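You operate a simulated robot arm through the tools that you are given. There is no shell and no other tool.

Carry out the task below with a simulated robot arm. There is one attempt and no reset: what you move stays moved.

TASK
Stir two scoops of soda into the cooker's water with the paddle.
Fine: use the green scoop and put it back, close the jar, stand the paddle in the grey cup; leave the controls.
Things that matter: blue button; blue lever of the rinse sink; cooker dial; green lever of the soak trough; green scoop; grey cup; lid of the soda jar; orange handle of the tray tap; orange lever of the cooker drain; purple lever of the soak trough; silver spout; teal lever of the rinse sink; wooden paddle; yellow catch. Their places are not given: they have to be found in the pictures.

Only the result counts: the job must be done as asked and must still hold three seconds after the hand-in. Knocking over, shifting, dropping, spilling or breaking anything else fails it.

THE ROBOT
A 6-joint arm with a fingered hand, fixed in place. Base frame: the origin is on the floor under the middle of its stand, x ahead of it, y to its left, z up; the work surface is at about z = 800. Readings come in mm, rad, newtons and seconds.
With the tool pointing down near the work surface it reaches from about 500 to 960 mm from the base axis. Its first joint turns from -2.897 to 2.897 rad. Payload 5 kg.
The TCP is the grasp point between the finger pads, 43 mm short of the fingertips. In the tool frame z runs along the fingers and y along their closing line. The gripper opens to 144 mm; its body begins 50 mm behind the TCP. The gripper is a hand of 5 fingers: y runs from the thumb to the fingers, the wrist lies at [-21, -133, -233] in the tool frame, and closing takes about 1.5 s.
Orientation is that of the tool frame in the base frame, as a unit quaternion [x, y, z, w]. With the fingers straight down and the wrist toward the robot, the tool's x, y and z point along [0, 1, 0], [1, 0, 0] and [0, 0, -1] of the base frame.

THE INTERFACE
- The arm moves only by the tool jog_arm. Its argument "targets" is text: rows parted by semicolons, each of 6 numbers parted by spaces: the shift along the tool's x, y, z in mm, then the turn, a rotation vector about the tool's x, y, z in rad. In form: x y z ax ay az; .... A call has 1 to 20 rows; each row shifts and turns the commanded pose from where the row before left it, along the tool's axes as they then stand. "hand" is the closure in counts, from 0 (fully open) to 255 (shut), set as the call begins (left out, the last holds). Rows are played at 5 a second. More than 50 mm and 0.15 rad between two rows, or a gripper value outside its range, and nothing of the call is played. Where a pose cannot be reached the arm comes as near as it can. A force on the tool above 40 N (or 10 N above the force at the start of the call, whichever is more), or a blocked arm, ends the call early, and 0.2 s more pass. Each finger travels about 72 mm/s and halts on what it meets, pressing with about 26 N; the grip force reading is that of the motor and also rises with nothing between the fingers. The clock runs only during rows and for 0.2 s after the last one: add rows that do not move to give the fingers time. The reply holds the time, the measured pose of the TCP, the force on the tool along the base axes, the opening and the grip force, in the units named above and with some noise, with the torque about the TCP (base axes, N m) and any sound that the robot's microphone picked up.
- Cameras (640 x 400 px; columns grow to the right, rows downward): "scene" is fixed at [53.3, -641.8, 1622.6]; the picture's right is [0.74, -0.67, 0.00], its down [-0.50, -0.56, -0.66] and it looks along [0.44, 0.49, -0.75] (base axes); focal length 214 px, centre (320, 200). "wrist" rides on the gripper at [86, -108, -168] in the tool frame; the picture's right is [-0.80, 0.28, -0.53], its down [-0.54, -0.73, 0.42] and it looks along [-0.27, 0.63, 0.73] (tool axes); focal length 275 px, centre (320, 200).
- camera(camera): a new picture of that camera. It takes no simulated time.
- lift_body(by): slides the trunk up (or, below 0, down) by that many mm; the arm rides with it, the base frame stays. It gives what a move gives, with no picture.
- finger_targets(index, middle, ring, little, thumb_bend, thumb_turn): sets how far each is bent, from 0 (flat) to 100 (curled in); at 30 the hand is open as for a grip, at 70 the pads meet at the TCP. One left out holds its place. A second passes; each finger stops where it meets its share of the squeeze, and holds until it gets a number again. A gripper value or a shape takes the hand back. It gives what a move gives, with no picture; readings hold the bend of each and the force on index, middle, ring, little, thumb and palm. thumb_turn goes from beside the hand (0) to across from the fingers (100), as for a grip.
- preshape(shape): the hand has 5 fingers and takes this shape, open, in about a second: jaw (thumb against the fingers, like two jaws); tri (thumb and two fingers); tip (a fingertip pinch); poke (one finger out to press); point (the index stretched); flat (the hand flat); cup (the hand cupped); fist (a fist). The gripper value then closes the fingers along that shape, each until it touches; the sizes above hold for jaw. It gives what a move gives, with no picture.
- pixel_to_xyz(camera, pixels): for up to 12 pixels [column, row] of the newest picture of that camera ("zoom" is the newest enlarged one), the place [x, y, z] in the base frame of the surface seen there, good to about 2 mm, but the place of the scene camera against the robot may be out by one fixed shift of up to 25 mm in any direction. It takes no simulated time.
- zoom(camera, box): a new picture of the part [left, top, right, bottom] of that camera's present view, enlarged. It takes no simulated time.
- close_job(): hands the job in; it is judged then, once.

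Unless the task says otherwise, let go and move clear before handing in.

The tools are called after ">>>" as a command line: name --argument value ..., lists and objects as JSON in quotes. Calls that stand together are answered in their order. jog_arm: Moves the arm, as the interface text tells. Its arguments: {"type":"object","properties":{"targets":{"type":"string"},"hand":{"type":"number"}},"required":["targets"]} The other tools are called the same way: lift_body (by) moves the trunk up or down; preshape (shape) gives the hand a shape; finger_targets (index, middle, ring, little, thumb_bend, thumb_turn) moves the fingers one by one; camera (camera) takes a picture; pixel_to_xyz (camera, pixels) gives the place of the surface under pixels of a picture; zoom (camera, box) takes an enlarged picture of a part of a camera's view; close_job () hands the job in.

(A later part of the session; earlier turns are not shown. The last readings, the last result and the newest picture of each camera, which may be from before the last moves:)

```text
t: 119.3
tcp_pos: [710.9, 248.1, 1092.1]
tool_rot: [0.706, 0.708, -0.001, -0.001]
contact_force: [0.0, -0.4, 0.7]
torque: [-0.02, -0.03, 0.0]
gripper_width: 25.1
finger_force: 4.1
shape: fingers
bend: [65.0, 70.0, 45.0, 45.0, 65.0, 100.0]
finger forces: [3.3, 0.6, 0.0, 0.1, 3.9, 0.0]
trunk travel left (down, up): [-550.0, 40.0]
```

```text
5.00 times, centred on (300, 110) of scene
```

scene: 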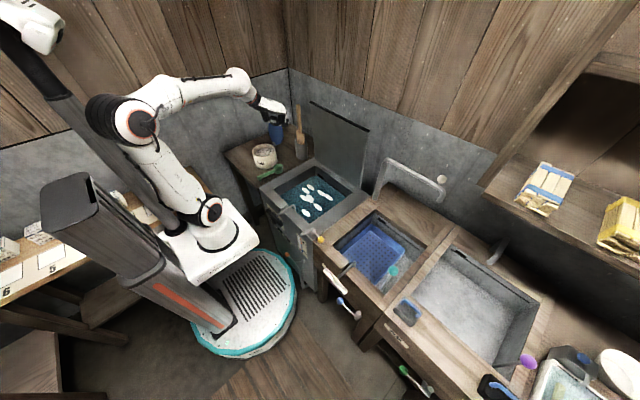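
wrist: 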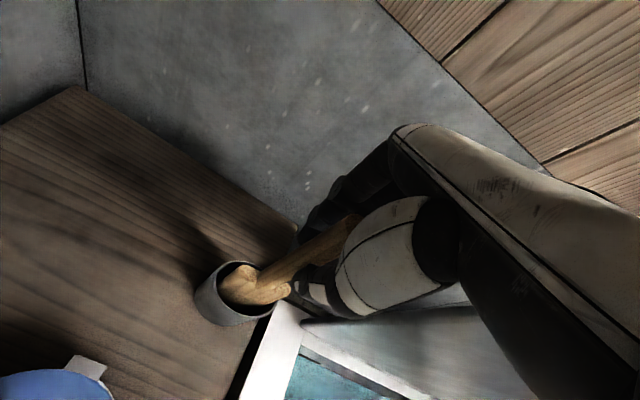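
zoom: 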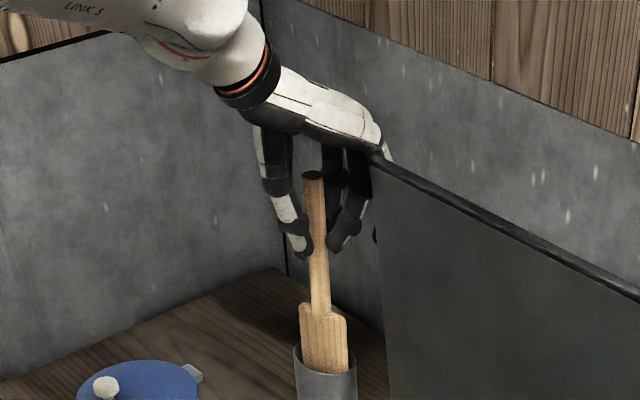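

Now all three carry: index 3.3, middle 0.6, thumb 3.9 N, with the handle upright. I'll tighten by small steps.

>>> finger_targets --index 69 --middle 74 --thumb_bend 72

>>> zoom --camera "scene" --box '[260, 70, 340, 150]'

>>> zoom --camera "wrist" --box '[180, 160, 400, 350]'

```text
t: 120.3
tcp_pos: [711.2, 247.4, 1091.8]
tool_rot: [0.707, 0.707, 0.0, 0.0]
contact_force: [0.2, 0.6, -0.3]
torque: [0.06, 0.02, -0.02]
gripper_width: 24.1
finger_force: 10.0
shape: fingers
bend: [65.0, 73.0, 45.0, 45.0, 67.0, 100.0]
finger forces: [6.7, 5.2, 0.0, 0.0, 9.3, 0.1]
trunk travel left (down, up): [-550.0, 40.0]
```

```text
5.00 times, centred on (300, 110) of scene
```

zoom: 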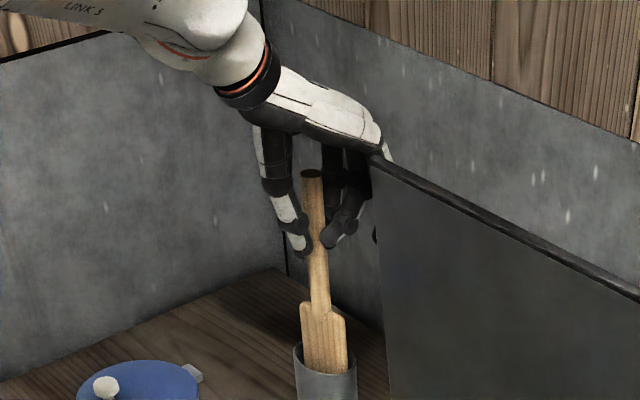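

```text
2.11 times, centred on (290, 255) of wrist
```

zoom: 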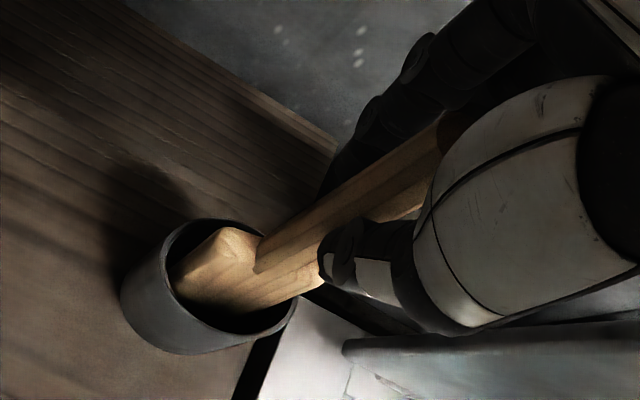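

A firm three-finger hold: index 6.7, middle 5.2, thumb 9.3 N. I'll lift slowly and watch that the cup stays put.

>>> jog_arm --targets "0 0 -5 0 0 0; 0 0 -10 0 0 0; 0 0 -10 0 0 0; 0 0 -10 0 0 0; 0 0 0 0 0 0"

>>> camera --camera "wrist"

>>> zoom --camera "scene" --box '[260, 70, 340, 170]'

```text
t: 121.5
tcp_pos: [711.1, 248.2, 1127.6]
tool_rot: [0.707, 0.707, 0.0, 0.0]
contact_force: [-0.4, 1.9, -0.8]
torque: [0.04, 0.02, -0.02]
gripper_width: 24.1
finger_force: 10.4
shape: fingers
bend: [65.0, 73.0, 45.0, 45.0, 67.0, 100.0]
finger forces: [6.6, 4.8, 0.0, 0.1, 9.0, 0.0]
trunk travel left (down, up): [-550.0, 40.0]
```

```text
taken
```

wrist: 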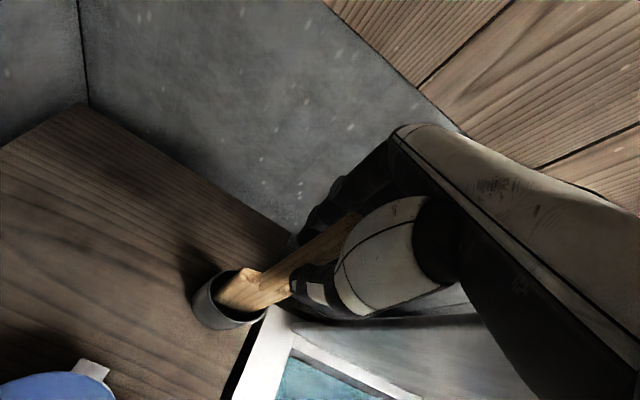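

```text
4.00 times, centred on (300, 120) of scene
```

zoom: 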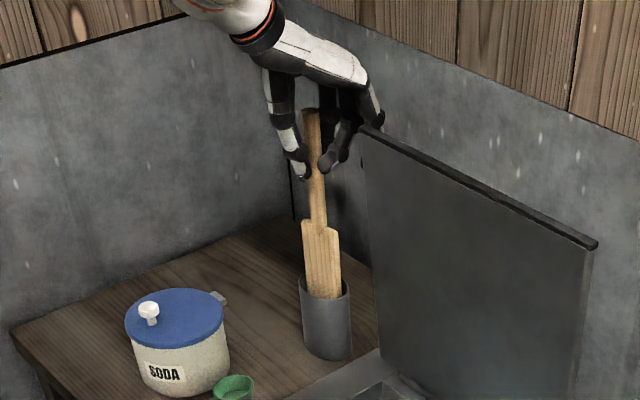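

The paddle is rising out of the cup and the cup stays in place. I'll continue up until the blade clears the rim.

>>> jog_arm --targets "0 0 -12 0 0 0; 0 0 -12 0 0 0; 0 0 -12 0 0 0; 0 0 -12 0 0 0; 0 0 -12 0 0 0; 0 0 -12 0 0 0; 0 0 -12 0 0 0; 0 0 -12 0 0 0; 0 0 0 0 0 0"

>>> camera --camera "wrist"

>>> zoom --camera "scene" --box '[250, 50, 350, 170]'

```text
t: 123.5
tcp_pos: [709.8, 247.5, 1223.8]
tool_rot: [0.707, 0.708, 0.0, 0.0]
contact_force: [0.3, -0.2, -1.4]
torque: [-0.03, -0.01, 0.02]
gripper_width: 24.6
finger_force: 9.3
shape: fingers
bend: [65.0, 74.0, 45.0, 45.0, 67.0, 100.0]
finger forces: [6.5, 3.5, 0.0, 0.1, 8.2, 0.1]
trunk travel left (down, up): [-550.0, 40.0]
```

```text
taken
```

wrist: 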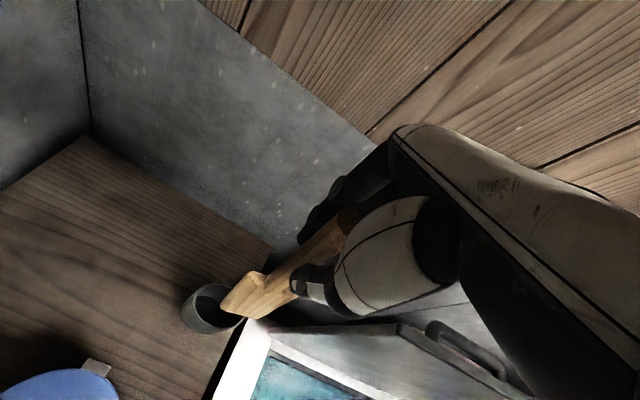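

```text
3.33 times, centred on (300, 110) of scene
```

zoom: 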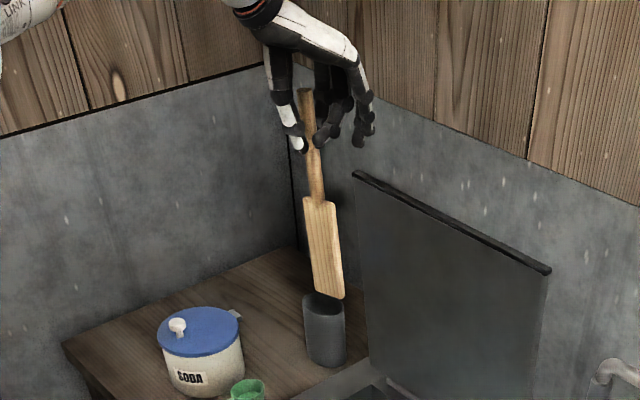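

The blade is just out of the cup, but the paddle hangs tilted. I'll measure its line.

>>> pixel_to_xyz --camera "zoom" --pixels '[[306, 95], [314, 160], [318, 185], [308, 205], [333, 205], [312, 285], [340, 293], [325, 250], [320, 230], [326, 305], [310, 295], [345, 310]]'

>>> zoom --camera "wrist" --box '[160, 180, 380, 350]'

>>> pixel_to_xyz --camera "zoom" --pixels '[[180, 310], [200, 285], [240, 320], [260, 250], [290, 225], [340, 200], [400, 170], [450, 130], [280, 300], [320, 270], [230, 260], [400, 210]]'

```text
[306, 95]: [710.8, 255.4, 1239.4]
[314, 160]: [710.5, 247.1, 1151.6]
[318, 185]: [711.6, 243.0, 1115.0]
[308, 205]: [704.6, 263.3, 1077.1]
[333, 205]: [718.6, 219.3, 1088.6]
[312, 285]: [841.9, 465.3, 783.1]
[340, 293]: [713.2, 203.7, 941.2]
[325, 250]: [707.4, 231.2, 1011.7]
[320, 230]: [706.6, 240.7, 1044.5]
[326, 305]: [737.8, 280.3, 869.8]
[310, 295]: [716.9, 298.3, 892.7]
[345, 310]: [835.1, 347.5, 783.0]
```

```text
2.35 times, centred on (270, 265) of wrist
```

zoom: 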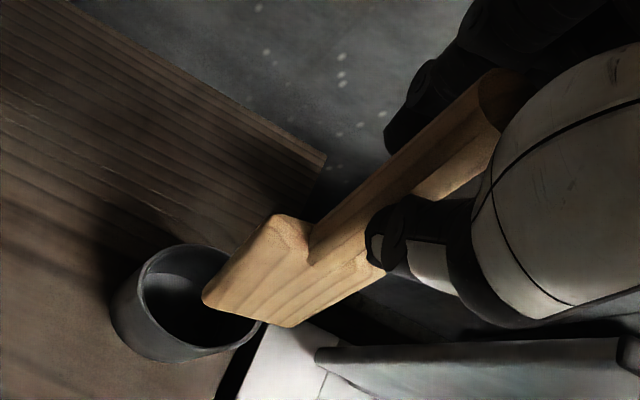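

```text
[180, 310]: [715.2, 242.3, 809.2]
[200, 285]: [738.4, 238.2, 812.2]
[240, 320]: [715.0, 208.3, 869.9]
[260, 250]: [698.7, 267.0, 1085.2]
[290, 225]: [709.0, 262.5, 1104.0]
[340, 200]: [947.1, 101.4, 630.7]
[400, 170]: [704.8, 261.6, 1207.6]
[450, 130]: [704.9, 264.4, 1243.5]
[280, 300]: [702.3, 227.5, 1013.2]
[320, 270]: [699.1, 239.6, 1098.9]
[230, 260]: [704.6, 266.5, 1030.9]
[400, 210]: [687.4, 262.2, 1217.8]
```

The paddle tilts about 5.5°, its bottom toward −y, with the blade's lower edge at z≈957, clear of the cup. I'll straighten it by tilting the hand, then pull it back toward the robot before crossing, so it stays in front of the open cooker lid.

>>> jog_arm --targets "0 0 0 0 0.048 0; 0 0 0 0 0.048 0; 0 0 0 0 0 0; 0 -8 0 0 0 0; 0 -15 0 0 0 0; 0 -20 0 0 0 0; 0 -20 0 0 0 0; 0 -20 0 0 0 0; 0 -20 0 0 0 0; 0 -20 0 0 0 0; 0 -15 0 0 0 0; 0 -8 0 0 0 0; 0 0 0 0 0 0"

>>> zoom --camera "scene" --box '[230, 50, 350, 190]'

>>> camera --camera "wrist"

```text
t: 126.3
tcp_pos: [565.6, 246.9, 1224.2]
tool_rot: [0.706, 0.707, 0.034, -0.034]
contact_force: [-0.3, 0.5, -1.2]
torque: [-0.02, -0.03, -0.01]
gripper_width: 24.2
finger_force: 8.8
shape: fingers
bend: [65.0, 74.0, 45.0, 45.0, 67.0, 100.0]
finger forces: [6.5, 3.0, 0.0, 0.0, 8.1, 0.1]
trunk travel left (down, up): [-550.0, 40.0]
```

```text
2.86 times, centred on (290, 120) of scene
```

zoom: 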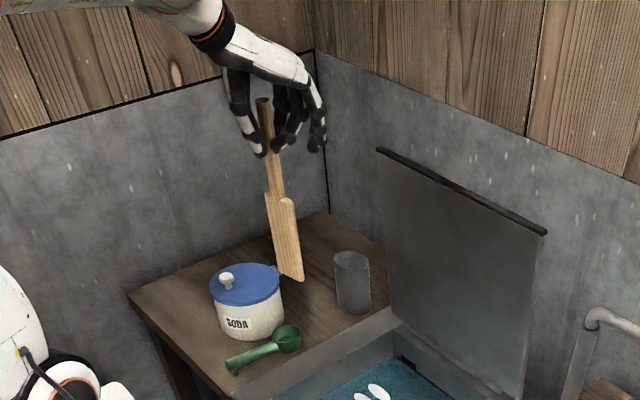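

```text
taken
```

wrist: 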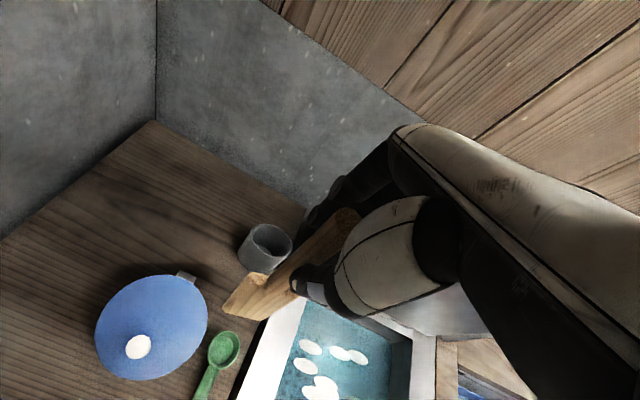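

The cup stands where it was. I'll check the paddle's tilt now.

>>> pixel_to_xyz --camera "zoom" --pixels '[[264, 105], [270, 160], [274, 180], [267, 200], [292, 202], [279, 215], [284, 240], [288, 265], [300, 275], [280, 272], [352, 262], [345, 255]]'

```text
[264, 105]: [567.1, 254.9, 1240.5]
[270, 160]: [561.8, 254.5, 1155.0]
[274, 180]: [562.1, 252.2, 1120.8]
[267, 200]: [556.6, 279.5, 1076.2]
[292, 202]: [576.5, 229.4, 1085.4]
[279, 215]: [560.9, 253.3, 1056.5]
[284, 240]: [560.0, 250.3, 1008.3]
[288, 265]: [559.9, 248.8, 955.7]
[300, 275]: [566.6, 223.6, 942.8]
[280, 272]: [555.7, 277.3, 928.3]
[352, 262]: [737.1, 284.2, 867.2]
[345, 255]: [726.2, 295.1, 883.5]
```

The paddle is now nearly vertical, and its lower edge is about 276 mm below the TCP. I'll carry it across to the middle of the cooker.

>>> jog_arm --targets "-8 -0.2 -0.8 0 0 0; -14 -0.3 -1.3 0 0 0; -19.7 -0.4 -1.9 0 0 0; -19.7 -0.4 -1.9 0 0 0; -19.7 -0.4 -1.9 0 0 0; -19.7 -0.4 -1.9 0 0 0; -19.7 -0.4 -1.9 0 0 0; -19.7 -0.4 -1.9 0 0 0; -19.7 -0.4 -1.9 0 0 0; -19.7 -0.4 -1.9 0 0 0; -19.7 -0.4 -1.9 0 0 0; -19.7 -0.4 -1.9 0 0 0; -19.7 -0.4 -1.9 0 0 0; -14 -0.3 -1.3 0 0 0; -14 -0.3 -1.3 0 0 0; -8 -0.2 -0.8 0 0 0; 0 0 0 0 0 0"

>>> camera --camera "scene"

>>> camera --camera "wrist"

```text
t: 129.9
tcp_pos: [559.4, -29.2, 1224.1]
tool_rot: [0.706, 0.707, 0.035, -0.034]
contact_force: [-0.4, 0.4, -1.6]
torque: [-0.04, -0.01, -0.01]
gripper_width: 24.2
finger_force: 8.9
shape: fingers
bend: [64.0, 74.0, 45.0, 45.0, 67.0, 100.0]
finger forces: [6.6, 3.0, 0.0, 0.0, 8.0, 0.1]
trunk travel left (down, up): [-550.0, 40.0]
```

```text
taken
```

scene: 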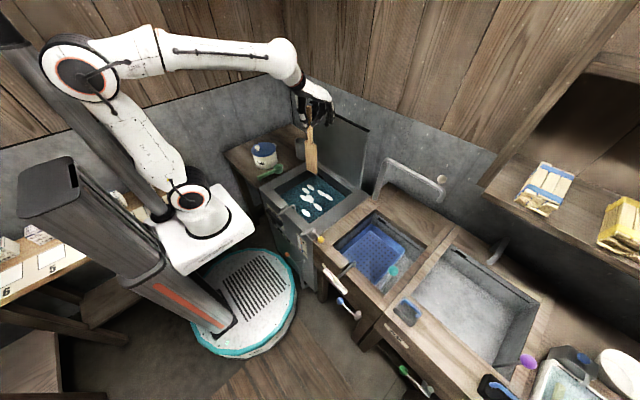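

```text
taken
```

wrist: 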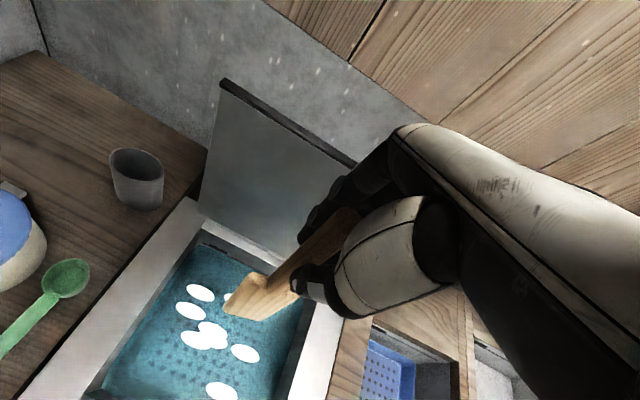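

The paddle hangs over the middle of the water. I'll lower it to just above the surface first.

>>> jog_arm --targets "-1 0 10 0 0 0; -1.9 0 20 0 0 0; -1.9 0 20 0 0 0; -1.9 0 20 0 0 0; -1.9 0 20 0 0 0; -1.9 0 20 0 0 0; -1.9 0 20 0 0 0; -1.9 0 20 0 0 0; -1 0 10 0 0 0; 0 0 0 0 0 0"

>>> zoom --camera "scene" --box '[260, 80, 380, 220]'

>>> camera --camera "wrist"

```text
t: 132.1
tcp_pos: [559.2, -28.1, 1061.7]
tool_rot: [0.705, 0.707, 0.034, -0.034]
contact_force: [-0.3, 0.2, -1.3]
torque: [-0.01, 0.01, -0.01]
gripper_width: 24.3
finger_force: 8.7
shape: fingers
bend: [64.0, 74.0, 45.0, 45.0, 67.0, 100.0]
finger forces: [6.7, 2.7, 0.0, 0.0, 7.9, 0.1]
trunk travel left (down, up): [-550.0, 40.0]
```

```text
2.86 times, centred on (320, 150) of scene
```

zoom: 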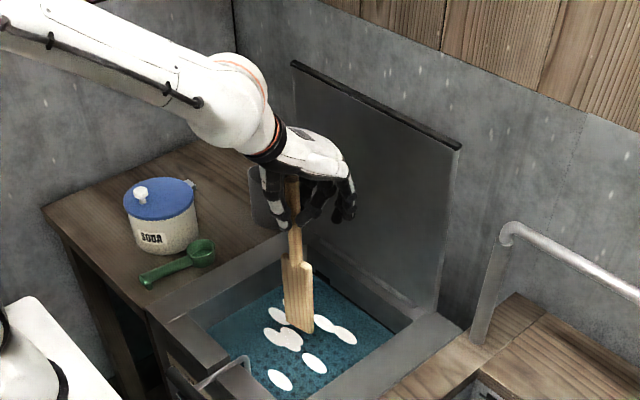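

```text
taken
```

wrist: 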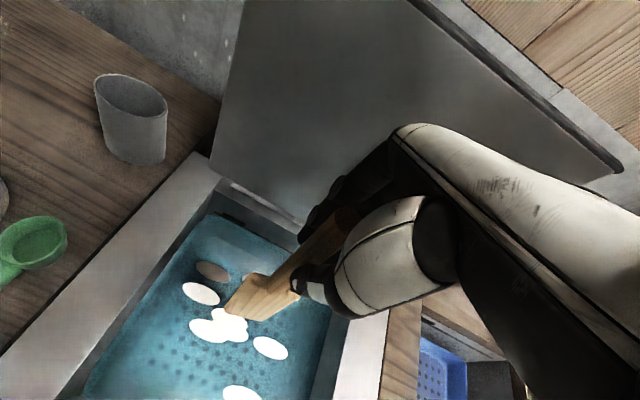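

The blade's lower edge is at about z≈786, still above the water. I'll lower it into the water gently, watching the force.

>>> jog_arm --targets "-1.2 0 12 0 0 0; -1.2 0 12 0 0 0; -1.2 0 12 0 0 0; -1.2 0 12 0 0 0; -1.2 0 12 0 0 0; -1.2 0 12 0 0 0; -1.2 0 12 0 0 0; 0 0 0 0 0 0"

>>> zoom --camera "scene" --box '[260, 80, 380, 220]'

>>> camera --camera "wrist"

```text
t: 133.9
tcp_pos: [561.0, -30.3, 978.9]
tool_rot: [0.706, 0.706, 0.033, -0.033]
contact_force: [0.1, 0.2, -1.0]
torque: [-0.01, -0.02, -0.01]
gripper_width: 24.1
finger_force: 8.2
shape: fingers
bend: [64.0, 74.0, 45.0, 45.0, 67.0, 100.0]
finger forces: [6.7, 2.7, 0.1, 0.0, 7.9, 0.0]
trunk travel left (down, up): [-550.0, 40.0]
```

```text
2.86 times, centred on (320, 150) of scene
```

zoom: 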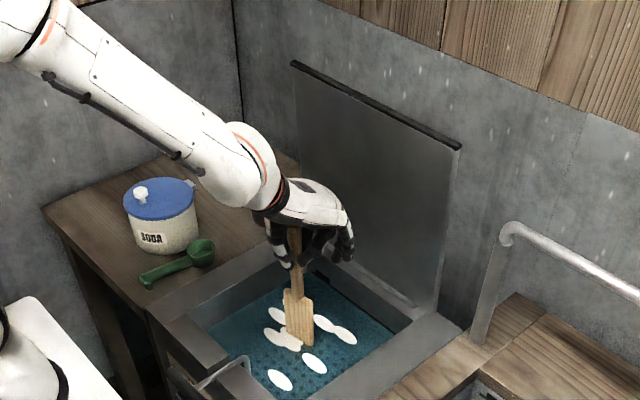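

```text
taken
```

wrist: 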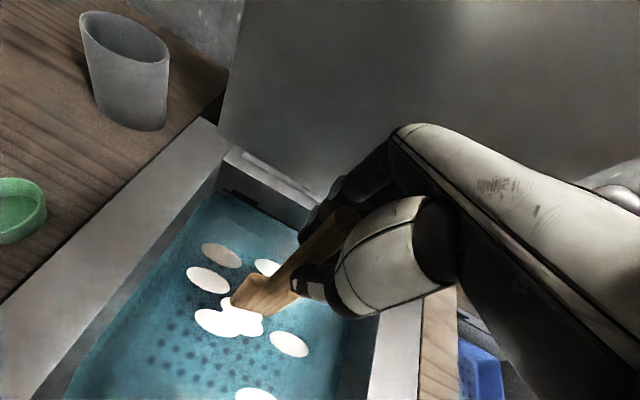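

The blade is about 50 mm into the water with no bottom contact. I'll stir a first full circle of 45 mm radius, centred near (555,−40).

>>> jog_arm --targets "-3 13 -0.3 0 0 0; -3 13 -0.3 0 0 0; -4 13 -0.4 0 0 0; 17.1 -3.4 1.6 0 0 0; 14.5 -9.8 1.4 0 0 0; 9.8 -14.6 0.9 0 0 0; 3.4 -17.2 0.3 0 0 0; -3.4 -17.2 -0.3 0 0 0; -9.8 -14.6 -0.9 0 0 0; -14.5 -9.8 -1.4 0 0 0; -17.1 -3.4 -1.6 0 0 0; -17.1 3.4 -1.6 0 0 0; -14.5 9.8 -1.4 0 0 0; -9.8 14.6 -0.9 0 0 0; -3.4 17.2 -0.3 0 0 0; 3.4 17.2 0.3 0 0 0; 9.8 14.6 0.9 0 0 0; 14.5 9.8 1.4 0 0 0; 17.1 3.4 1.6 0 0 0; 0 0 0 0 0 0"

>>> zoom --camera "scene" --box '[260, 80, 380, 220]'

>>> camera --camera "wrist"

```text
t: 138.1
tcp_pos: [597.6, -39.5, 977.7]
tool_rot: [0.705, 0.707, 0.033, -0.033]
contact_force: [0.6, -0.2, -1.4]
torque: [-0.04, -0.04, -0.03]
gripper_width: 24.1
finger_force: 8.2
shape: fingers
bend: [64.0, 74.0, 45.0, 45.0, 67.0, 100.0]
finger forces: [6.9, 2.3, 0.0, 0.0, 7.6, 0.0]
trunk travel left (down, up): [-550.0, 40.0]
```

```text
2.86 times, centred on (320, 150) of scene
```

zoom: 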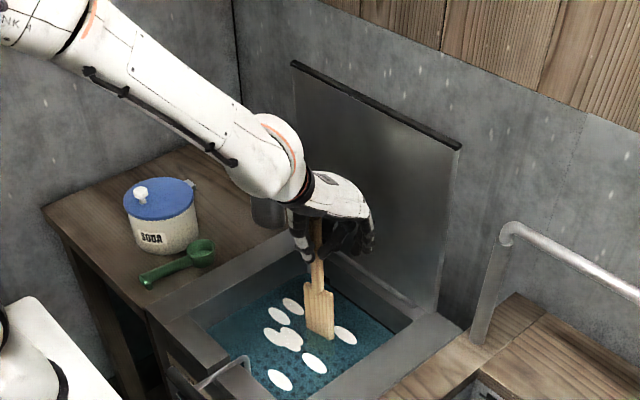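

```text
taken
```

wrist: 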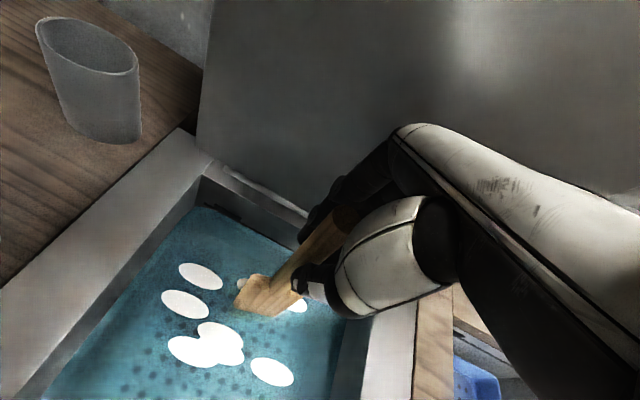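

One lap is done and the patches look about the same. I'll keep stirring a full lap at a time and compare.

>>> jog_arm --targets "17.1 -3.4 1.6 0 0 0; 14.5 -9.8 1.4 0 0 0; 9.8 -14.6 0.9 0 0 0; 3.4 -17.2 0.3 0 0 0; -3.4 -17.2 -0.3 0 0 0; -9.8 -14.6 -0.9 0 0 0; -14.5 -9.8 -1.4 0 0 0; -17.1 -3.4 -1.6 0 0 0; -17.1 3.4 -1.6 0 0 0; -14.5 9.8 -1.4 0 0 0; -9.8 14.6 -0.9 0 0 0; -3.4 17.2 -0.3 0 0 0; 3.4 17.2 0.3 0 0 0; 9.8 14.6 0.9 0 0 0; 14.5 9.8 1.4 0 0 0; 17.1 3.4 1.6 0 0 0"

>>> zoom --camera "scene" --box '[290, 150, 370, 220]'

>>> jog_arm --targets "17.1 -3.4 1.6 0 0 0; 14.5 -9.8 1.4 0 0 0; 9.8 -14.6 0.9 0 0 0; 3.4 -17.2 0.3 0 0 0; -3.4 -17.2 -0.3 0 0 0; -9.8 -14.6 -0.9 0 0 0; -14.5 -9.8 -1.4 0 0 0; -17.1 -3.4 -1.6 0 0 0; -17.1 3.4 -1.6 0 0 0; -14.5 9.8 -1.4 0 0 0; -9.8 14.6 -0.9 0 0 0; -3.4 17.2 -0.3 0 0 0; 3.4 17.2 0.3 0 0 0; 9.8 14.6 0.9 0 0 0; 14.5 9.8 1.4 0 0 0; 17.1 3.4 1.6 0 0 0"

>>> zoom --camera "scene" --box '[290, 150, 370, 220]'

>>> camera --camera "wrist"

```text
t: 141.5
tcp_pos: [599.9, -39.2, 979.3]
tool_rot: [0.706, 0.707, 0.034, -0.034]
contact_force: [0.2, -0.1, -2.1]
torque: [0.01, 0.0, 0.0]
gripper_width: 24.1
finger_force: 8.9
shape: fingers
bend: [64.0, 74.0, 45.0, 45.0, 67.0, 100.0]
finger forces: [7.0, 2.4, 0.1, 0.0, 7.6, 0.0]
trunk travel left (down, up): [-550.0, 40.0]
```

```text
5.71 times, centred on (330, 185) of scene
```

zoom: 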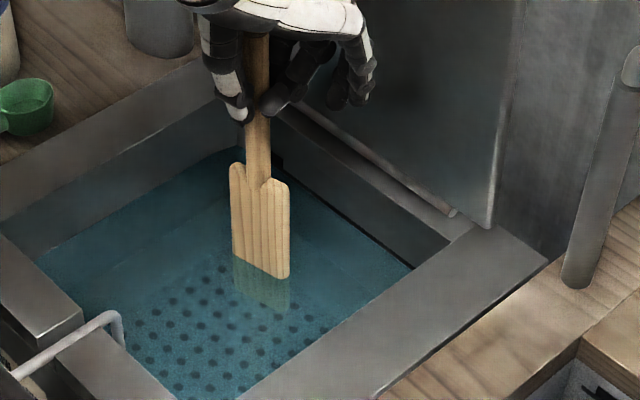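

```text
t: 144.9
tcp_pos: [600.5, -38.3, 977.4]
tool_rot: [0.706, 0.707, 0.033, -0.033]
contact_force: [0.6, -0.4, -1.4]
torque: [0.03, -0.03, -0.01]
gripper_width: 24.6
finger_force: 8.2
shape: fingers
bend: [64.0, 74.0, 45.0, 45.0, 68.0, 100.0]
finger forces: [7.1, 2.3, 0.0, 0.0, 7.4, 0.1]
trunk travel left (down, up): [-550.0, 40.0]
```

```text
5.71 times, centred on (330, 185) of scene
```

zoom: 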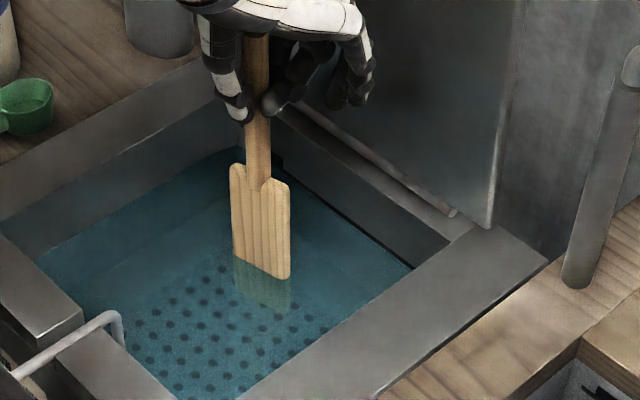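

```text
taken
```

wrist: 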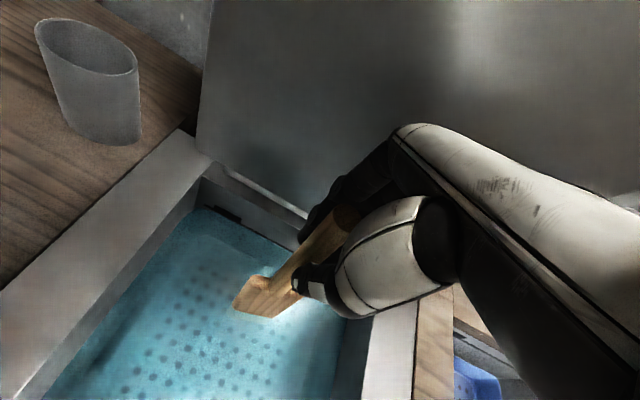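

The soda patches have all dissolved, so the water is clear after three laps. I'll lift the paddle straight out.

>>> jog_arm --targets "0.8 0 -8 0 0 0; 1.4 0 -14 0 0 0; 1.8 0 -18.8 0 0 0; 1.8 0 -18.8 0 0 0; 1.8 0 -18.8 0 0 0; 1.8 0 -18.8 0 0 0; 1.8 0 -18.8 0 0 0; 1.8 0 -18.8 0 0 0; 1.8 0 -18.8 0 0 0; 1.8 0 -18.8 0 0 0; 1.8 0 -18.8 0 0 0; 1.8 0 -18.8 0 0 0; 1.8 0 -18.8 0 0 0; 1.4 0 -14 0 0 0; 0.8 0 -8 0 0 0; 0 0 0 0 0 0"

>>> camera --camera "wrist"

>>> zoom --camera "scene" --box '[250, 60, 390, 220]'

```text
t: 148.3
tcp_pos: [598.2, -38.8, 1232.3]
tool_rot: [0.705, 0.707, 0.034, -0.034]
contact_force: [0.9, -0.1, -1.6]
torque: [0.01, 0.0, -0.01]
gripper_width: 24.0
finger_force: 8.3
shape: fingers
bend: [64.0, 74.0, 45.0, 45.0, 68.0, 100.0]
finger forces: [7.2, 2.0, 0.0, 0.1, 7.3, 0.1]
trunk travel left (down, up): [-550.0, 40.0]
```

```text
taken
```

wrist: 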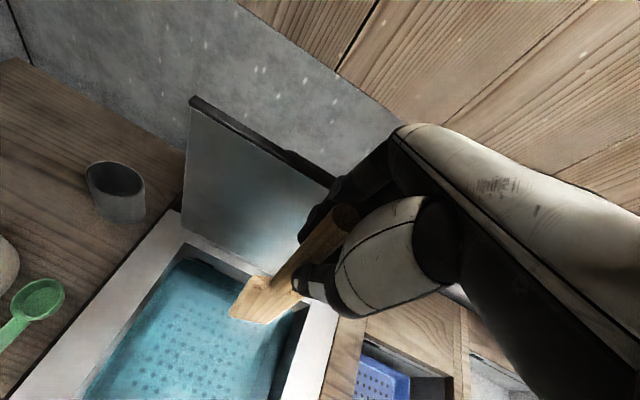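

```text
2.50 times, centred on (320, 140) of scene
```

zoom: 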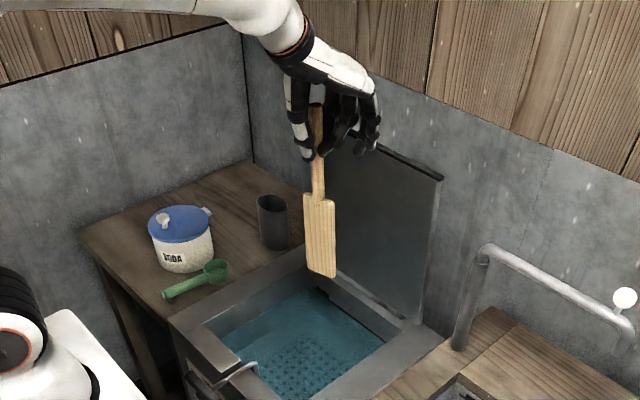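

The paddle is clear of the cooker. I'll carry it back left, keeping it in front of the cooker lid.

>>> jog_arm --targets "8 -1 0.8 0 0 0; 14 -1.6 1.3 0 0 0; 19 -2.2 1.83 0 0 0; 19 -2.2 1.83 0 0 0; 19 -2.2 1.83 0 0 0; 19 -2.2 1.83 0 0 0; 19 -2.2 1.83 0 0 0; 19 -2.2 1.83 0 0 0; 19 -2.2 1.83 0 0 0; 19 -2.2 1.83 0 0 0; 19 -2.2 1.83 0 0 0; 19 -2.2 1.83 0 0 0; 19 -2.2 1.83 0 0 0; 19 -2.2 1.83 0 0 0; 19 -2.2 1.83 0 0 0; 14 -1.6 1.3 0 0 0; 2 0 0 0 0 0; 0 0 0 0 0 0"

>>> camera --camera "wrist"

>>> zoom --camera "scene" --box '[240, 60, 340, 170]'

>>> pixel_to_xyz --camera "zoom" --pixels '[[250, 180], [255, 220], [262, 250], [275, 290], [285, 330], [240, 220], [290, 230], [395, 285], [410, 300], [370, 300], [390, 320], [420, 290]]'

```text
t: 152.1
tcp_pos: [565.5, 248.2, 1230.0]
tool_rot: [0.705, 0.707, 0.033, -0.034]
contact_force: [0.1, -0.7, -1.7]
torque: [0.03, 0.02, -0.02]
gripper_width: 24.2
finger_force: 8.6
shape: fingers
bend: [64.0, 74.0, 45.0, 45.0, 68.0, 100.0]
finger forces: [7.2, 2.0, 0.0, 0.0, 7.3, 0.1]
trunk travel left (down, up): [-550.0, 40.0]
```

```text
taken
```

wrist: 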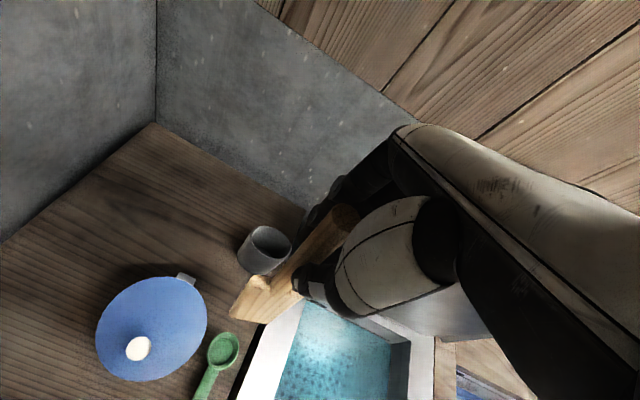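

```text
3.64 times, centred on (290, 115) of scene
```

zoom: 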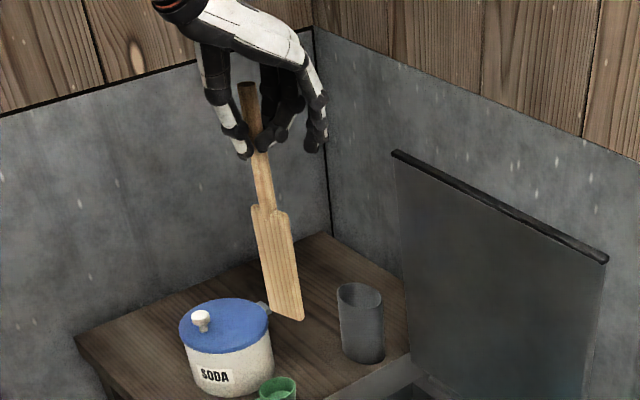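

```text
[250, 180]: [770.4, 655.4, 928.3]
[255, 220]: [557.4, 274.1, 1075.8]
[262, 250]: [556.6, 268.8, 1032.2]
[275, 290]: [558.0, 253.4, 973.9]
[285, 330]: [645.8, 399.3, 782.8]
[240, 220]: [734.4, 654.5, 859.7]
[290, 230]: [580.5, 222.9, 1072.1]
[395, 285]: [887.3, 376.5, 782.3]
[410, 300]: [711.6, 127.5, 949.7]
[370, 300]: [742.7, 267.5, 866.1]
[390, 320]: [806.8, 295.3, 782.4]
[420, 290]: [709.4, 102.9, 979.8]
```

I'll measure the paddle's axis and blade edges closely now, and the empty cup from the wrist view.

>>> pixel_to_xyz --camera "zoom" --pixels '[[248, 95], [261, 165], [265, 190], [256, 212], [286, 215], [262, 250], [292, 255], [269, 295], [298, 300], [273, 311], [300, 316], [285, 314]]'

>>> zoom --camera "wrist" --box '[215, 195, 365, 335]'

>>> pixel_to_xyz --camera "zoom" --pixels '[[150, 180], [175, 140], [230, 130], [290, 150], [318, 190], [310, 225], [270, 240], [210, 235], [165, 210], [240, 190], [100, 230], [140, 300]]'

```text
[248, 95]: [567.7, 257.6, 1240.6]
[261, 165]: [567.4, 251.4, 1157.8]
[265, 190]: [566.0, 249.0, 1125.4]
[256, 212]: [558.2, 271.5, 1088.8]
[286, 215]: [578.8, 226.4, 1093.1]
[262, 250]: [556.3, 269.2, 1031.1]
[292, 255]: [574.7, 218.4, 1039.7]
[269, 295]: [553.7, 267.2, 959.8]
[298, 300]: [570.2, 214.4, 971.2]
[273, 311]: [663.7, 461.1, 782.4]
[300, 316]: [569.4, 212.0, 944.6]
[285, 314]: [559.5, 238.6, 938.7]
```

```text
2.86 times, centred on (290, 265) of wrist
```

zoom: 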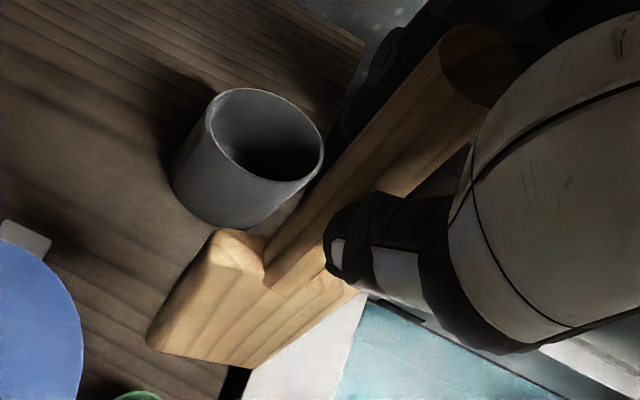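

```text
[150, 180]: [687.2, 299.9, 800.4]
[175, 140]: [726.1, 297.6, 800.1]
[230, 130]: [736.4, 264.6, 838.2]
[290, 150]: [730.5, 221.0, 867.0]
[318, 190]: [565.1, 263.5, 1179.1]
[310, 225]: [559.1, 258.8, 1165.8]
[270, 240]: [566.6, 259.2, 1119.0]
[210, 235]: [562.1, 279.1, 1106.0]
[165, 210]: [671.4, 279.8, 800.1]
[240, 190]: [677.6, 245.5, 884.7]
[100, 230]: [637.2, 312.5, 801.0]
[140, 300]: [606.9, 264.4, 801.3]
```

The paddle tilts again by about 4.6°, bottom toward −y, and its blade is turned about 19°. I'll take cup rim points carefully, then straighten the paddle.

>>> pixel_to_xyz --camera "zoom" --pixels '[[210, 115], [222, 97], [245, 89], [270, 91], [300, 106], [320, 132], [321, 155], [300, 178], [270, 182], [240, 172], [220, 155], [210, 135]]'

>>> jog_arm --targets "0 0 0 0 0.04 0; 0 0 0 0 0.04 0; 0 0 0 0 0 0; 0 0 0 0 0 0"

>>> zoom --camera "scene" --box '[240, 60, 320, 160]'

```text
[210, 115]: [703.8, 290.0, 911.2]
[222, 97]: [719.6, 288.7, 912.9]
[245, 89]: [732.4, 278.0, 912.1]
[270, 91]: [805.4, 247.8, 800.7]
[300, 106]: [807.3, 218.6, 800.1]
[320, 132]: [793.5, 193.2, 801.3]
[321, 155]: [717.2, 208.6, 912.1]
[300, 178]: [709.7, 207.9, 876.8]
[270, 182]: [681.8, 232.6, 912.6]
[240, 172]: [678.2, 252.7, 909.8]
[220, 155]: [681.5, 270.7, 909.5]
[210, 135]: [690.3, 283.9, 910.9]
```

```text
t: 153.1
tcp_pos: [566.2, 248.2, 1230.1]
tool_rot: [0.704, 0.705, 0.061, -0.062]
contact_force: [0.6, 0.6, -1.9]
torque: [-0.01, -0.03, 0.0]
gripper_width: 24.3
finger_force: 8.2
shape: fingers
bend: [64.0, 74.0, 45.0, 45.0, 68.0, 100.0]
finger forces: [7.1, 1.8, 0.0, 0.0, 7.3, 0.0]
trunk travel left (down, up): [-550.0, 40.0]
```

```text
4.00 times, centred on (280, 110) of scene
```

zoom: 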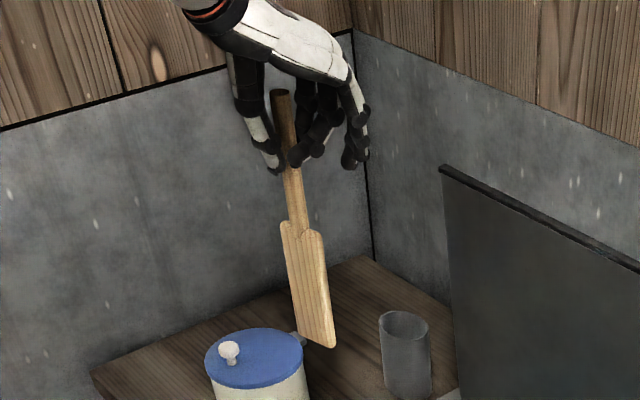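

The cup's rim circle fits centre (717,250.5) with outer radius 41. Now I'll measure the straightened paddle.

>>> pixel_to_xyz --camera "zoom" --pixels '[[280, 100], [283, 120], [293, 185], [297, 210], [285, 232], [318, 240], [292, 275], [322, 285], [299, 320], [330, 325], [304, 335], [331, 340]]'

>>> zoom --camera "wrist" --box '[215, 195, 365, 335]'

>>> pixel_to_xyz --camera "zoom" --pixels '[[470, 60], [450, 80], [420, 110], [380, 150], [340, 190], [300, 230], [235, 235], [210, 260], [180, 300], [160, 335], [250, 355], [300, 310]]'

```text
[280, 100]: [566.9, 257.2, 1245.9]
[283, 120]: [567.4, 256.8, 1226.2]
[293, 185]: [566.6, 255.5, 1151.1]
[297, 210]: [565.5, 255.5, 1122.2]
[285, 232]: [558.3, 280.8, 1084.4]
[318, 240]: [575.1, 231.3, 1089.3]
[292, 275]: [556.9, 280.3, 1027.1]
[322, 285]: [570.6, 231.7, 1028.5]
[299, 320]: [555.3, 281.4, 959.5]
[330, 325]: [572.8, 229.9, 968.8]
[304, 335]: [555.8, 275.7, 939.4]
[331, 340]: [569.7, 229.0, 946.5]
```

```text
2.86 times, centred on (290, 265) of wrist
```

zoom: 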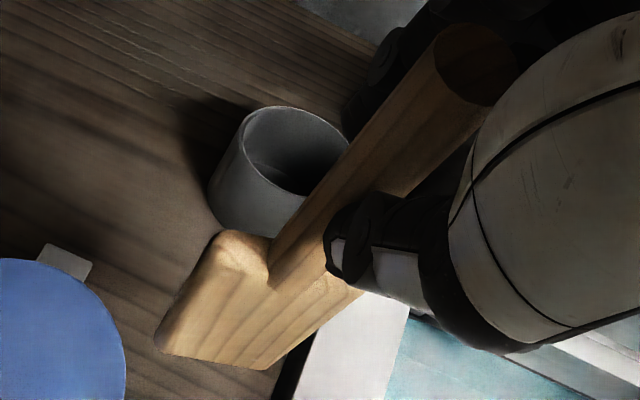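

```text
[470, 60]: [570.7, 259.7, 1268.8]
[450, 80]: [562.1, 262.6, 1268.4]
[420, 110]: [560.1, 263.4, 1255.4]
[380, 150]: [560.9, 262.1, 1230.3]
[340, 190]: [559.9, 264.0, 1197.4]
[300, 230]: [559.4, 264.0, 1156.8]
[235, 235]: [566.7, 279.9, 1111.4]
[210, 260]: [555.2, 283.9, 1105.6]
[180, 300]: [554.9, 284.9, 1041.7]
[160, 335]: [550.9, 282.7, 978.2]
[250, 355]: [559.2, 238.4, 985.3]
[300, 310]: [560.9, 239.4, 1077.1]
```

The paddle is now vertical: its axis is near (570,257), 4 mm ahead and 9 mm left of the TCP, with the bottom at z≈955. I'll move it over the cup's centre.

>>> jog_arm --targets "-0.5 8 0 0 0 0; -0.8 15 -0.1 0 0 0; -0.8 20 -0.2 0 0 0; -0.8 20 -0.2 0 0 0; -0.8 20 -0.2 0 0 0; -0.8 20 -0.2 0 0 0; -0.8 20 -0.2 0 0 0; -0.8 15 -0.1 0 0 0; -0.8 8 0 0 0 0; 0 0 0 0 0 0; 0 0 0 0 0 0"

>>> zoom --camera "scene" --box '[260, 60, 340, 160]'

>>> zoom --camera "wrist" --box '[160, 190, 360, 350]'

```text
t: 155.5
tcp_pos: [712.0, 240.1, 1231.0]
tool_rot: [0.704, 0.705, 0.061, -0.061]
contact_force: [1.1, -0.4, -0.9]
torque: [-0.03, -0.02, 0.0]
gripper_width: 24.2
finger_force: 8.0
shape: fingers
bend: [64.0, 74.0, 45.0, 45.0, 68.0, 100.0]
finger forces: [7.2, 1.7, 0.0, 0.0, 7.2, 0.0]
trunk travel left (down, up): [-550.0, 40.0]
```

```text
4.00 times, centred on (300, 110) of scene
```

zoom: 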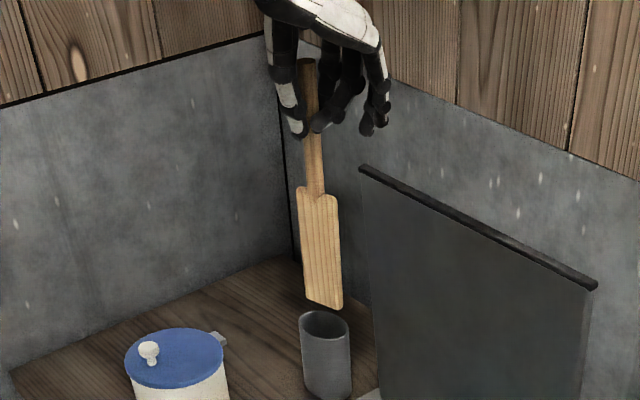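

```text
2.50 times, centred on (260, 270) of wrist
```

zoom: 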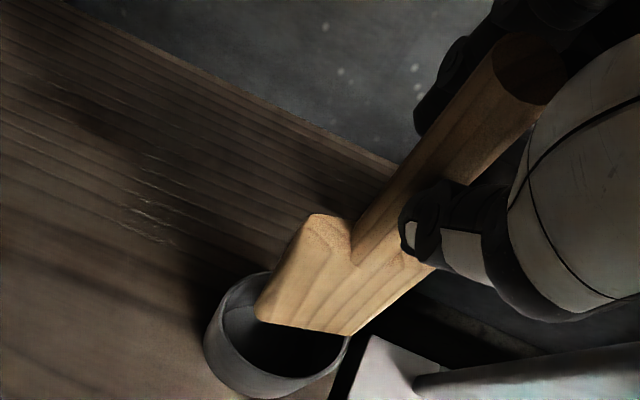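

The blade is right above the cup. I'll measure its bottom corners against the rim in both views.

>>> pixel_to_xyz --camera "zoom" --pixels '[[258, 310], [265, 300], [300, 325], [350, 330], [300, 220], [345, 230], [330, 300], [520, 60], [235, 290], [215, 330], [240, 370], [345, 350]]'

>>> zoom --camera "scene" --box '[280, 100, 320, 160]'

>>> pixel_to_xyz --camera "zoom" --pixels '[[245, 110], [255, 140], [310, 145], [260, 200], [318, 200], [266, 250], [322, 260], [275, 263], [318, 272], [295, 200], [250, 300], [340, 310]]'

```text
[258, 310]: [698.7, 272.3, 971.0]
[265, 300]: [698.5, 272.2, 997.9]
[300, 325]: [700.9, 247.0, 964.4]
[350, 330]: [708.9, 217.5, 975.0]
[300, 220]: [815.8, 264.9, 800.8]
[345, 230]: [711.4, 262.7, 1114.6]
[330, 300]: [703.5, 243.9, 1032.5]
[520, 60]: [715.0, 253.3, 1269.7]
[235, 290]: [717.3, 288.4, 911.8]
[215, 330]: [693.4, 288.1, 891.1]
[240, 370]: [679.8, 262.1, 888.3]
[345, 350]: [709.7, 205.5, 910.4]
```

```text
6.67 times, centred on (300, 130) of scene
```

zoom: 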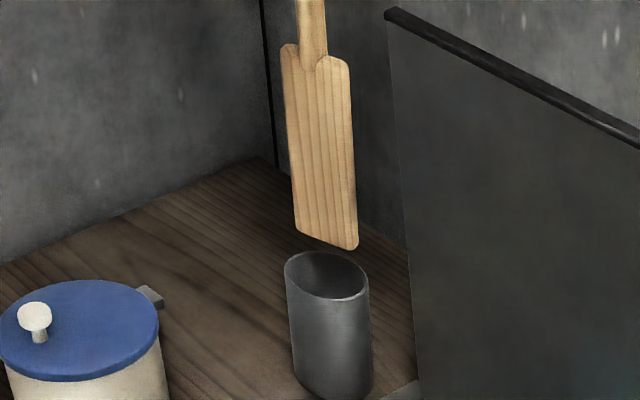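

```text
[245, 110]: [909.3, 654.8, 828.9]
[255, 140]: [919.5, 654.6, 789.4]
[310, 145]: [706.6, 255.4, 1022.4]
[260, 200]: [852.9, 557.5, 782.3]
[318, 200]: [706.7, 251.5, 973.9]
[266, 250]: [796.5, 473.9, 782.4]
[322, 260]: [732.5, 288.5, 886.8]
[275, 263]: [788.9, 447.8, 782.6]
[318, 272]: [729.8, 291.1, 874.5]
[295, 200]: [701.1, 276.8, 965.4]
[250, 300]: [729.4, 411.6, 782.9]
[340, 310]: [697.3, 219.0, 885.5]
```

The blade's centre is near (710.5,246) against the cup's centre (717,250). I'll shift 5 mm forward and 3.5 mm left, then lower until the blade just enters the rim.

>>> jog_arm --targets "3.5 5 0.6 0 0 0; 0 0 0 0 0 0; -2.07 0 11.8 0 0 0; -2.07 0 11.8 0 0 0; -2.07 0 11.8 0 0 0; -2.07 0 11.8 0 0 0; -1.4 0 8 0 0 0; 0 0 0 0 0 0"

>>> zoom --camera "scene" --box '[280, 100, 320, 160]'

>>> zoom --camera "wrist" --box '[160, 190, 360, 350]'

```text
t: 157.3
tcp_pos: [716.0, 243.4, 1176.2]
tool_rot: [0.703, 0.705, 0.062, -0.062]
contact_force: [-0.4, 1.4, 6.3]
torque: [0.09, -0.03, 0.01]
gripper_width: 24.0
finger_force: 8.1
shape: fingers
bend: [64.0, 74.0, 45.0, 45.0, 69.0, 100.0]
finger forces: [8.1, 0.1, 0.1, 0.1, 8.2, 0.0]
trunk travel left (down, up): [-550.0, 40.0]
```

```text
6.67 times, centred on (300, 130) of scene
```

zoom: 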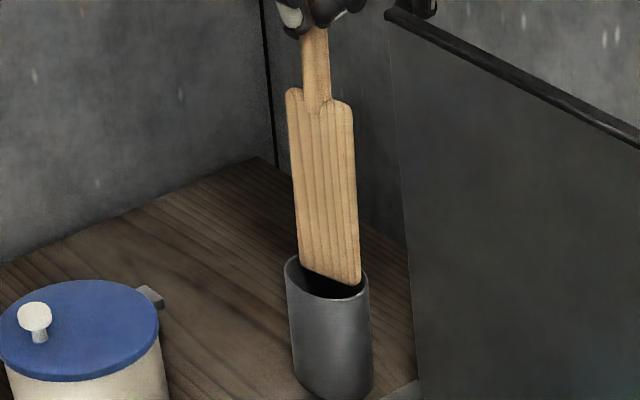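

```text
2.50 times, centred on (260, 270) of wrist
```

zoom: 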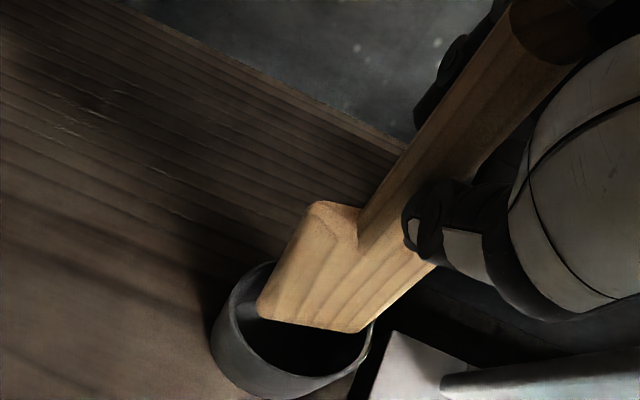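

A 6 N upward force shows the blade's right corner resting on the rim. I'll back up 10 mm and measure the offset again.

>>> jog_arm --targets "1.7 0 -9.8 0 0 0; 0 0 0 0 0 0; 0 0 0 0 0 0"

>>> zoom --camera "wrist" --box '[200, 240, 320, 350]'

>>> pixel_to_xyz --camera "zoom" --pixels '[[170, 150], [190, 158], [240, 170], [290, 180], [330, 190], [360, 180], [130, 90], [90, 130], [85, 200], [150, 270], [250, 290], [340, 250]]'

>>> zoom --camera "scene" --box '[285, 120, 315, 165]'

```text
t: 158.1
tcp_pos: [716.6, 243.4, 1183.4]
tool_rot: [0.704, 0.705, 0.061, -0.062]
contact_force: [0.0, 0.8, -1.1]
torque: [-0.02, 0.0, 0.02]
gripper_width: 24.1
finger_force: 7.3
shape: fingers
bend: [64.0, 74.0, 45.0, 45.0, 69.0, 100.0]
finger forces: [7.1, 0.0, 0.0, 0.1, 7.2, 0.0]
trunk travel left (down, up): [-550.0, 40.0]
```

```text
3.64 times, centred on (260, 295) of wrist
```

zoom: 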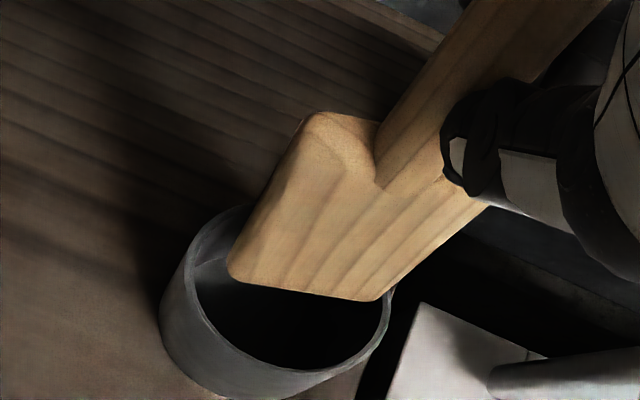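

```text
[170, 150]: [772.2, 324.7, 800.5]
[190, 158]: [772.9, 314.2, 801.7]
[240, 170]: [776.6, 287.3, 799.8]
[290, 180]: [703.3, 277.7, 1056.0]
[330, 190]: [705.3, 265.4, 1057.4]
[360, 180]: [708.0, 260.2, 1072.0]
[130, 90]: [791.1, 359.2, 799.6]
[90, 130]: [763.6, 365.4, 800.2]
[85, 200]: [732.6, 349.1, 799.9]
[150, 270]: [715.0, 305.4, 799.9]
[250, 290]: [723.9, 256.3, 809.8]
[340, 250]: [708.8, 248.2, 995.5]
```

```text
8.89 times, centred on (300, 142) of scene
```

zoom: 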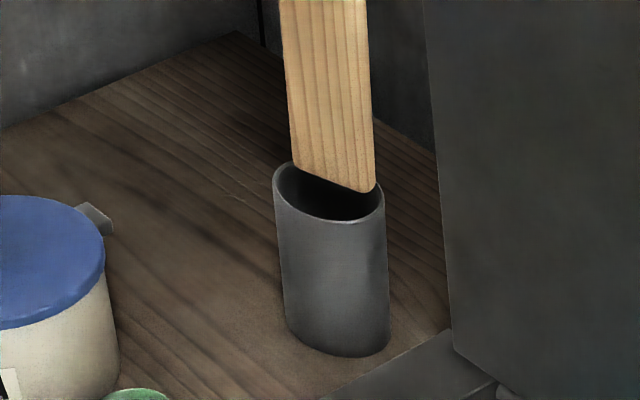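

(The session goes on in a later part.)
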